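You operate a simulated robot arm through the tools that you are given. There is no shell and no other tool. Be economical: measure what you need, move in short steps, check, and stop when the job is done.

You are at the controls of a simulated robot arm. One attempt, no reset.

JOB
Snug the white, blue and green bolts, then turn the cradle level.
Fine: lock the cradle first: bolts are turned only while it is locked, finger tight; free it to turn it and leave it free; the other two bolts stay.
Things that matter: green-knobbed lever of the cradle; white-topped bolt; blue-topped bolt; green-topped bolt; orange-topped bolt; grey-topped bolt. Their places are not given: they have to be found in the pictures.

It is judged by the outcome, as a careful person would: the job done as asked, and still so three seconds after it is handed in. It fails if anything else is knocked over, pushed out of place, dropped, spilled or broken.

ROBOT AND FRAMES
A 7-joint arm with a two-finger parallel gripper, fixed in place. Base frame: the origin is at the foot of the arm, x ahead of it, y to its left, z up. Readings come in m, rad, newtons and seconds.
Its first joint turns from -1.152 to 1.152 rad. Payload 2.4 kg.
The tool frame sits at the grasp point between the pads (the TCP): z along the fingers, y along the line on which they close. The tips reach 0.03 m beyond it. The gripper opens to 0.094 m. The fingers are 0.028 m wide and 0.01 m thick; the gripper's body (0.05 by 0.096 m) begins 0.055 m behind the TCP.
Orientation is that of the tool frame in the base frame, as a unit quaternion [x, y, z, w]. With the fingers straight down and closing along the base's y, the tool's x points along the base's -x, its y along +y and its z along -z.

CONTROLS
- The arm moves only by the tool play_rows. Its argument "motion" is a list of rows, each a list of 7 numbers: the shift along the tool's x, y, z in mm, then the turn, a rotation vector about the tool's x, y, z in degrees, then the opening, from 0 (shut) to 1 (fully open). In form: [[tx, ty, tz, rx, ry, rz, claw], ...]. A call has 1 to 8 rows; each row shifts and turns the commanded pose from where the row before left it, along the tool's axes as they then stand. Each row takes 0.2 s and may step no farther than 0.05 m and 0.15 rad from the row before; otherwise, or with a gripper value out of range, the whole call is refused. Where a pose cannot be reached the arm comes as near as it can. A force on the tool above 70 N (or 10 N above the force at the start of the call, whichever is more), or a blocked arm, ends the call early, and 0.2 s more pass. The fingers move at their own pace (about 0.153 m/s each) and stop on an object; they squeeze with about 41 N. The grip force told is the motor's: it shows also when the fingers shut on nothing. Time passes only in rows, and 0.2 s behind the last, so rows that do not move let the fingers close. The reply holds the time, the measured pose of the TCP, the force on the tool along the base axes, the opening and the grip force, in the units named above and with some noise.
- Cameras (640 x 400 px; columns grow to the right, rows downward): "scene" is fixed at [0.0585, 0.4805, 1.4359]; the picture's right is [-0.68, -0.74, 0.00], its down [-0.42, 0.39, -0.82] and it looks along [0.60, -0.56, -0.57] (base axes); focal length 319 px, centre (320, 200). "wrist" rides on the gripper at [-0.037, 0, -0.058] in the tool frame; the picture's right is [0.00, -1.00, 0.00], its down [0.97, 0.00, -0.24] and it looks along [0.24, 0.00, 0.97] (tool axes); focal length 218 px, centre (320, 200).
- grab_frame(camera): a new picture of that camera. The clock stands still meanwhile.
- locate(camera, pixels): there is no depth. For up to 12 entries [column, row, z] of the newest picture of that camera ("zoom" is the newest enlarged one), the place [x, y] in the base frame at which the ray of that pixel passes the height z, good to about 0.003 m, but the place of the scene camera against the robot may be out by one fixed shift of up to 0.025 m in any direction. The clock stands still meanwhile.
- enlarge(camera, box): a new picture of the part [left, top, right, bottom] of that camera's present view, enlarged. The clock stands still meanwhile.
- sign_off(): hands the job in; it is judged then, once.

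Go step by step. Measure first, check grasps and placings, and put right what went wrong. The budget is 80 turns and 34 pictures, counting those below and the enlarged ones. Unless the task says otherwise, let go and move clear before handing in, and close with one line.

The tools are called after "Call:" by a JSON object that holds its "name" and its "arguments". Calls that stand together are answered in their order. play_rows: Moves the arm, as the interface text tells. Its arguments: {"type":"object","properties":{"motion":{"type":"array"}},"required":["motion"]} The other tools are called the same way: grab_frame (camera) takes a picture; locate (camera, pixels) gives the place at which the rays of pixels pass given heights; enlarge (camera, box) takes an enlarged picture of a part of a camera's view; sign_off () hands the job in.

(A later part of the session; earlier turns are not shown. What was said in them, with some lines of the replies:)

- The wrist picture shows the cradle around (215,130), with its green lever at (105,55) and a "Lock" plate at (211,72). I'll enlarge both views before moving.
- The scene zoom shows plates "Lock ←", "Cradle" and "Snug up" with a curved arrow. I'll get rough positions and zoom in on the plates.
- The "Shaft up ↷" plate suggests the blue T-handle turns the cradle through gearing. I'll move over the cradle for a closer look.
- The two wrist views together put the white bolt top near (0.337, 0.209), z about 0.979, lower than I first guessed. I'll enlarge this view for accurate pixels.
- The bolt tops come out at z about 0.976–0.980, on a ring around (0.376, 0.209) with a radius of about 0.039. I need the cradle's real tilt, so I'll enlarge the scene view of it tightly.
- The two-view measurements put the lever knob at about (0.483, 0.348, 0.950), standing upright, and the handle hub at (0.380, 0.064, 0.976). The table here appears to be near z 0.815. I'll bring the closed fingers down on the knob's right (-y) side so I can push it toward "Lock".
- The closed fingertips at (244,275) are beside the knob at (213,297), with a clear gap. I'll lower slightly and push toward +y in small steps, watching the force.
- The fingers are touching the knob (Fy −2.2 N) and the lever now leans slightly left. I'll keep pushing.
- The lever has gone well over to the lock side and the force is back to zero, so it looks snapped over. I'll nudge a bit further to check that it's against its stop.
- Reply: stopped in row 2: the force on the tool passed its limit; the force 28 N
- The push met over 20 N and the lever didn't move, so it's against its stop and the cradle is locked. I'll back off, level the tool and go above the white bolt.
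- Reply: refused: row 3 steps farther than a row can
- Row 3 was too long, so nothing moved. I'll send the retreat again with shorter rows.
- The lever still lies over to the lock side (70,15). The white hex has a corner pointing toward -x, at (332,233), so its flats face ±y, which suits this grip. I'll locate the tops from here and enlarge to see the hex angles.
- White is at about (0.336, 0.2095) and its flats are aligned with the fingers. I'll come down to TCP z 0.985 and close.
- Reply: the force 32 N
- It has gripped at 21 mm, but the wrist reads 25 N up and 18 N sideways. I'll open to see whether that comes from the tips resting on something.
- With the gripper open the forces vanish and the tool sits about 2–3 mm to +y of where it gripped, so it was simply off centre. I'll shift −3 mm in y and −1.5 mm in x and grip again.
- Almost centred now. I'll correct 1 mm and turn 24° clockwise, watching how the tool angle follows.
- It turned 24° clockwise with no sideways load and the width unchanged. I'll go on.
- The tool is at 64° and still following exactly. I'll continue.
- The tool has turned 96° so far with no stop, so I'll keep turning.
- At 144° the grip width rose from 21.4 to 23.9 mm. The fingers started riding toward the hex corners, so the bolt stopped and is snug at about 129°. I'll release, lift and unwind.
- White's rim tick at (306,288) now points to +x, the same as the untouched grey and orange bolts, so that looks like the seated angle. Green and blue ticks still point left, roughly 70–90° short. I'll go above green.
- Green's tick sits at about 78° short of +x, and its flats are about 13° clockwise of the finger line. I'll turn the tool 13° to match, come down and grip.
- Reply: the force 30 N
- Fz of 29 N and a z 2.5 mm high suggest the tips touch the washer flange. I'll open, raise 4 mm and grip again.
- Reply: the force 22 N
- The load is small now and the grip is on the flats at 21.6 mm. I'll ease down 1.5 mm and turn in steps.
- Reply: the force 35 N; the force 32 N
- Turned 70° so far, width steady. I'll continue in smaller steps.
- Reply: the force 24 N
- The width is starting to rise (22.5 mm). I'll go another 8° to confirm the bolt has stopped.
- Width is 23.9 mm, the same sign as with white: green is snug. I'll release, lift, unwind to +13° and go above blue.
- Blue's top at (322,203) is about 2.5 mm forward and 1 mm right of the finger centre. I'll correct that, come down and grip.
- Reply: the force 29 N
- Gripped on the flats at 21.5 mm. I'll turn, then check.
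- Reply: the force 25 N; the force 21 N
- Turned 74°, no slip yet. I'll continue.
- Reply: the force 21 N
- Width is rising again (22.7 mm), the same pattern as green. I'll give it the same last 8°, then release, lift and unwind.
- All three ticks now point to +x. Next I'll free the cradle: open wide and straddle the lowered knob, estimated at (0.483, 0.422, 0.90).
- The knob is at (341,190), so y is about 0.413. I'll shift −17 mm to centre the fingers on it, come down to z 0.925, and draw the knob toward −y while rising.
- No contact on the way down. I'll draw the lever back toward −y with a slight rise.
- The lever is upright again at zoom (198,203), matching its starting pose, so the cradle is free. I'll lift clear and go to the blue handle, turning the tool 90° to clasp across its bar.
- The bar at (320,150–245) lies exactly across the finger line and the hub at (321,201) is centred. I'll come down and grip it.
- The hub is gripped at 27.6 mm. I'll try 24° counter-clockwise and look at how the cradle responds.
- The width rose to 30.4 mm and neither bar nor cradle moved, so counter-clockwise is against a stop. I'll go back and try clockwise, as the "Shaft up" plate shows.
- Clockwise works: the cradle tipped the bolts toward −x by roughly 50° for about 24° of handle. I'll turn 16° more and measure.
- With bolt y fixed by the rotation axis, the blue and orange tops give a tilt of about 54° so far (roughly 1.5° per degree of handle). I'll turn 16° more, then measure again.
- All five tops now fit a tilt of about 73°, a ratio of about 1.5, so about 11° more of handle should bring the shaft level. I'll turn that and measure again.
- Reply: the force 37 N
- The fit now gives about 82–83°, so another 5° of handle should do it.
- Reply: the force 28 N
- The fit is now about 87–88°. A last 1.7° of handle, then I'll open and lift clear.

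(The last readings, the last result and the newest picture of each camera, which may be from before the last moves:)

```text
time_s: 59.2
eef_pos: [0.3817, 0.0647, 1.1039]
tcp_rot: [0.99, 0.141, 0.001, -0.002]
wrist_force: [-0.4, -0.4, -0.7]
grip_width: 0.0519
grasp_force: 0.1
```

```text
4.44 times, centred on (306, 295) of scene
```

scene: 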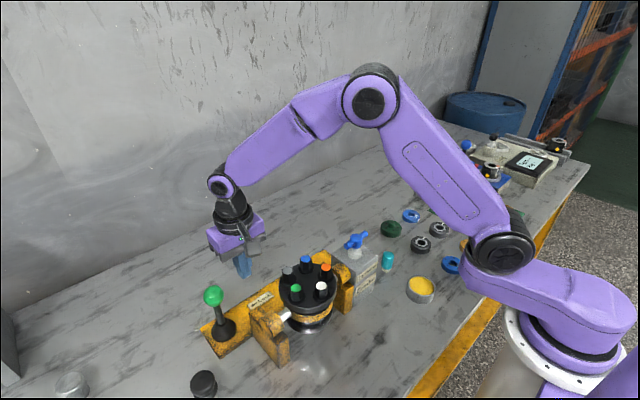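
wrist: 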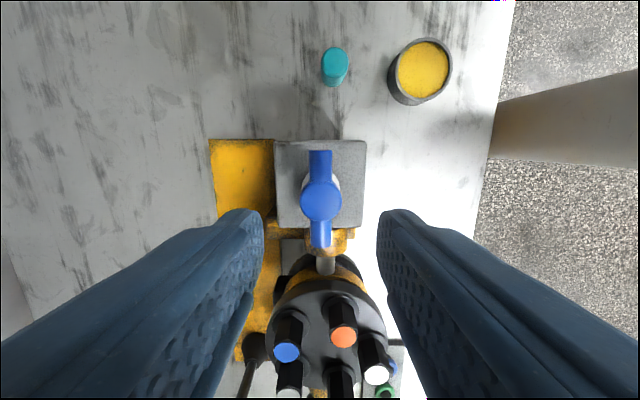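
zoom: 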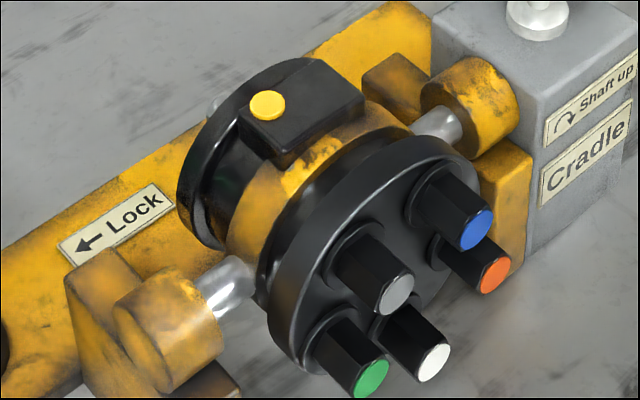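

The fit now gives about 90° with the handle released. I'll wait a couple of seconds clear of it and check that it holds, with the lever and everything else undisturbed.

Call:
{"name": "play_rows", "arguments": {"motion": [[0, 0, -40, 0, 0, 0, 0.55], [0, 0, -40, 0, 0, 0, 0.55], [0, 0, 0, 0, 0, 0, 0.55], [0, 0, 0, 0, 0, 0, 0.55], [0, 0, 0, 0, 0, 0, 0.55], [0, 0, 0, 0, 0, 0, 0.55], [0, 0, 0, 0, 0, 0, 0.55], [0, 0, 0, 0, 0, 0, 0.55]]}}

Call:
{"name": "enlarge", "arguments": {"camera": "scene", "box": [195, 230, 375, 345]}}

```text
time_s: 61.0
eef_pos: [0.3796, 0.0622, 1.1825]
tcp_rot: [0.99, 0.14, 0.001, -0.003]
wrist_force: [0.0, -0.5, -1.2]
grip_width: 0.0518
grasp_force: 0.1
```

```text
3.48 times, centred on (285, 288) of scene
```

zoom: 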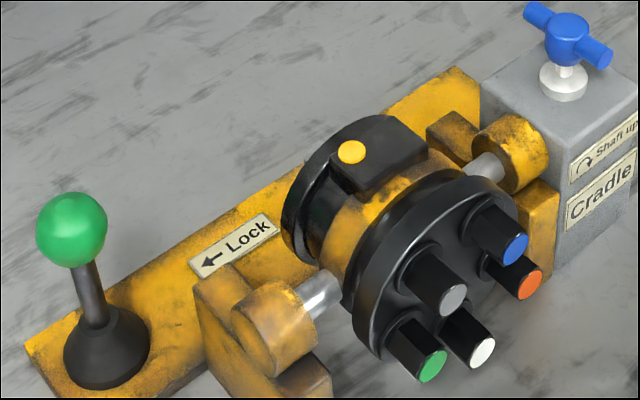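

The blue top is still at the same scene pixel (341,301), so the cradle holds at level. The lever is upright (free) and the arm is clear, so I'm handing in.

Call:
{"name": "sign_off", "arguments": {}}

```text
The job is handed in.
```

I snugged the white, blue and green bolts finger tight with the cradle locked, then freed the cradle, turned it level (the bolt axis measures about 90° from its upright start) and left it free. I read "level" as the shaft lying horizontal, since the plate with the bolts already lay flat at the start. The orange and grey bolts were not touched.
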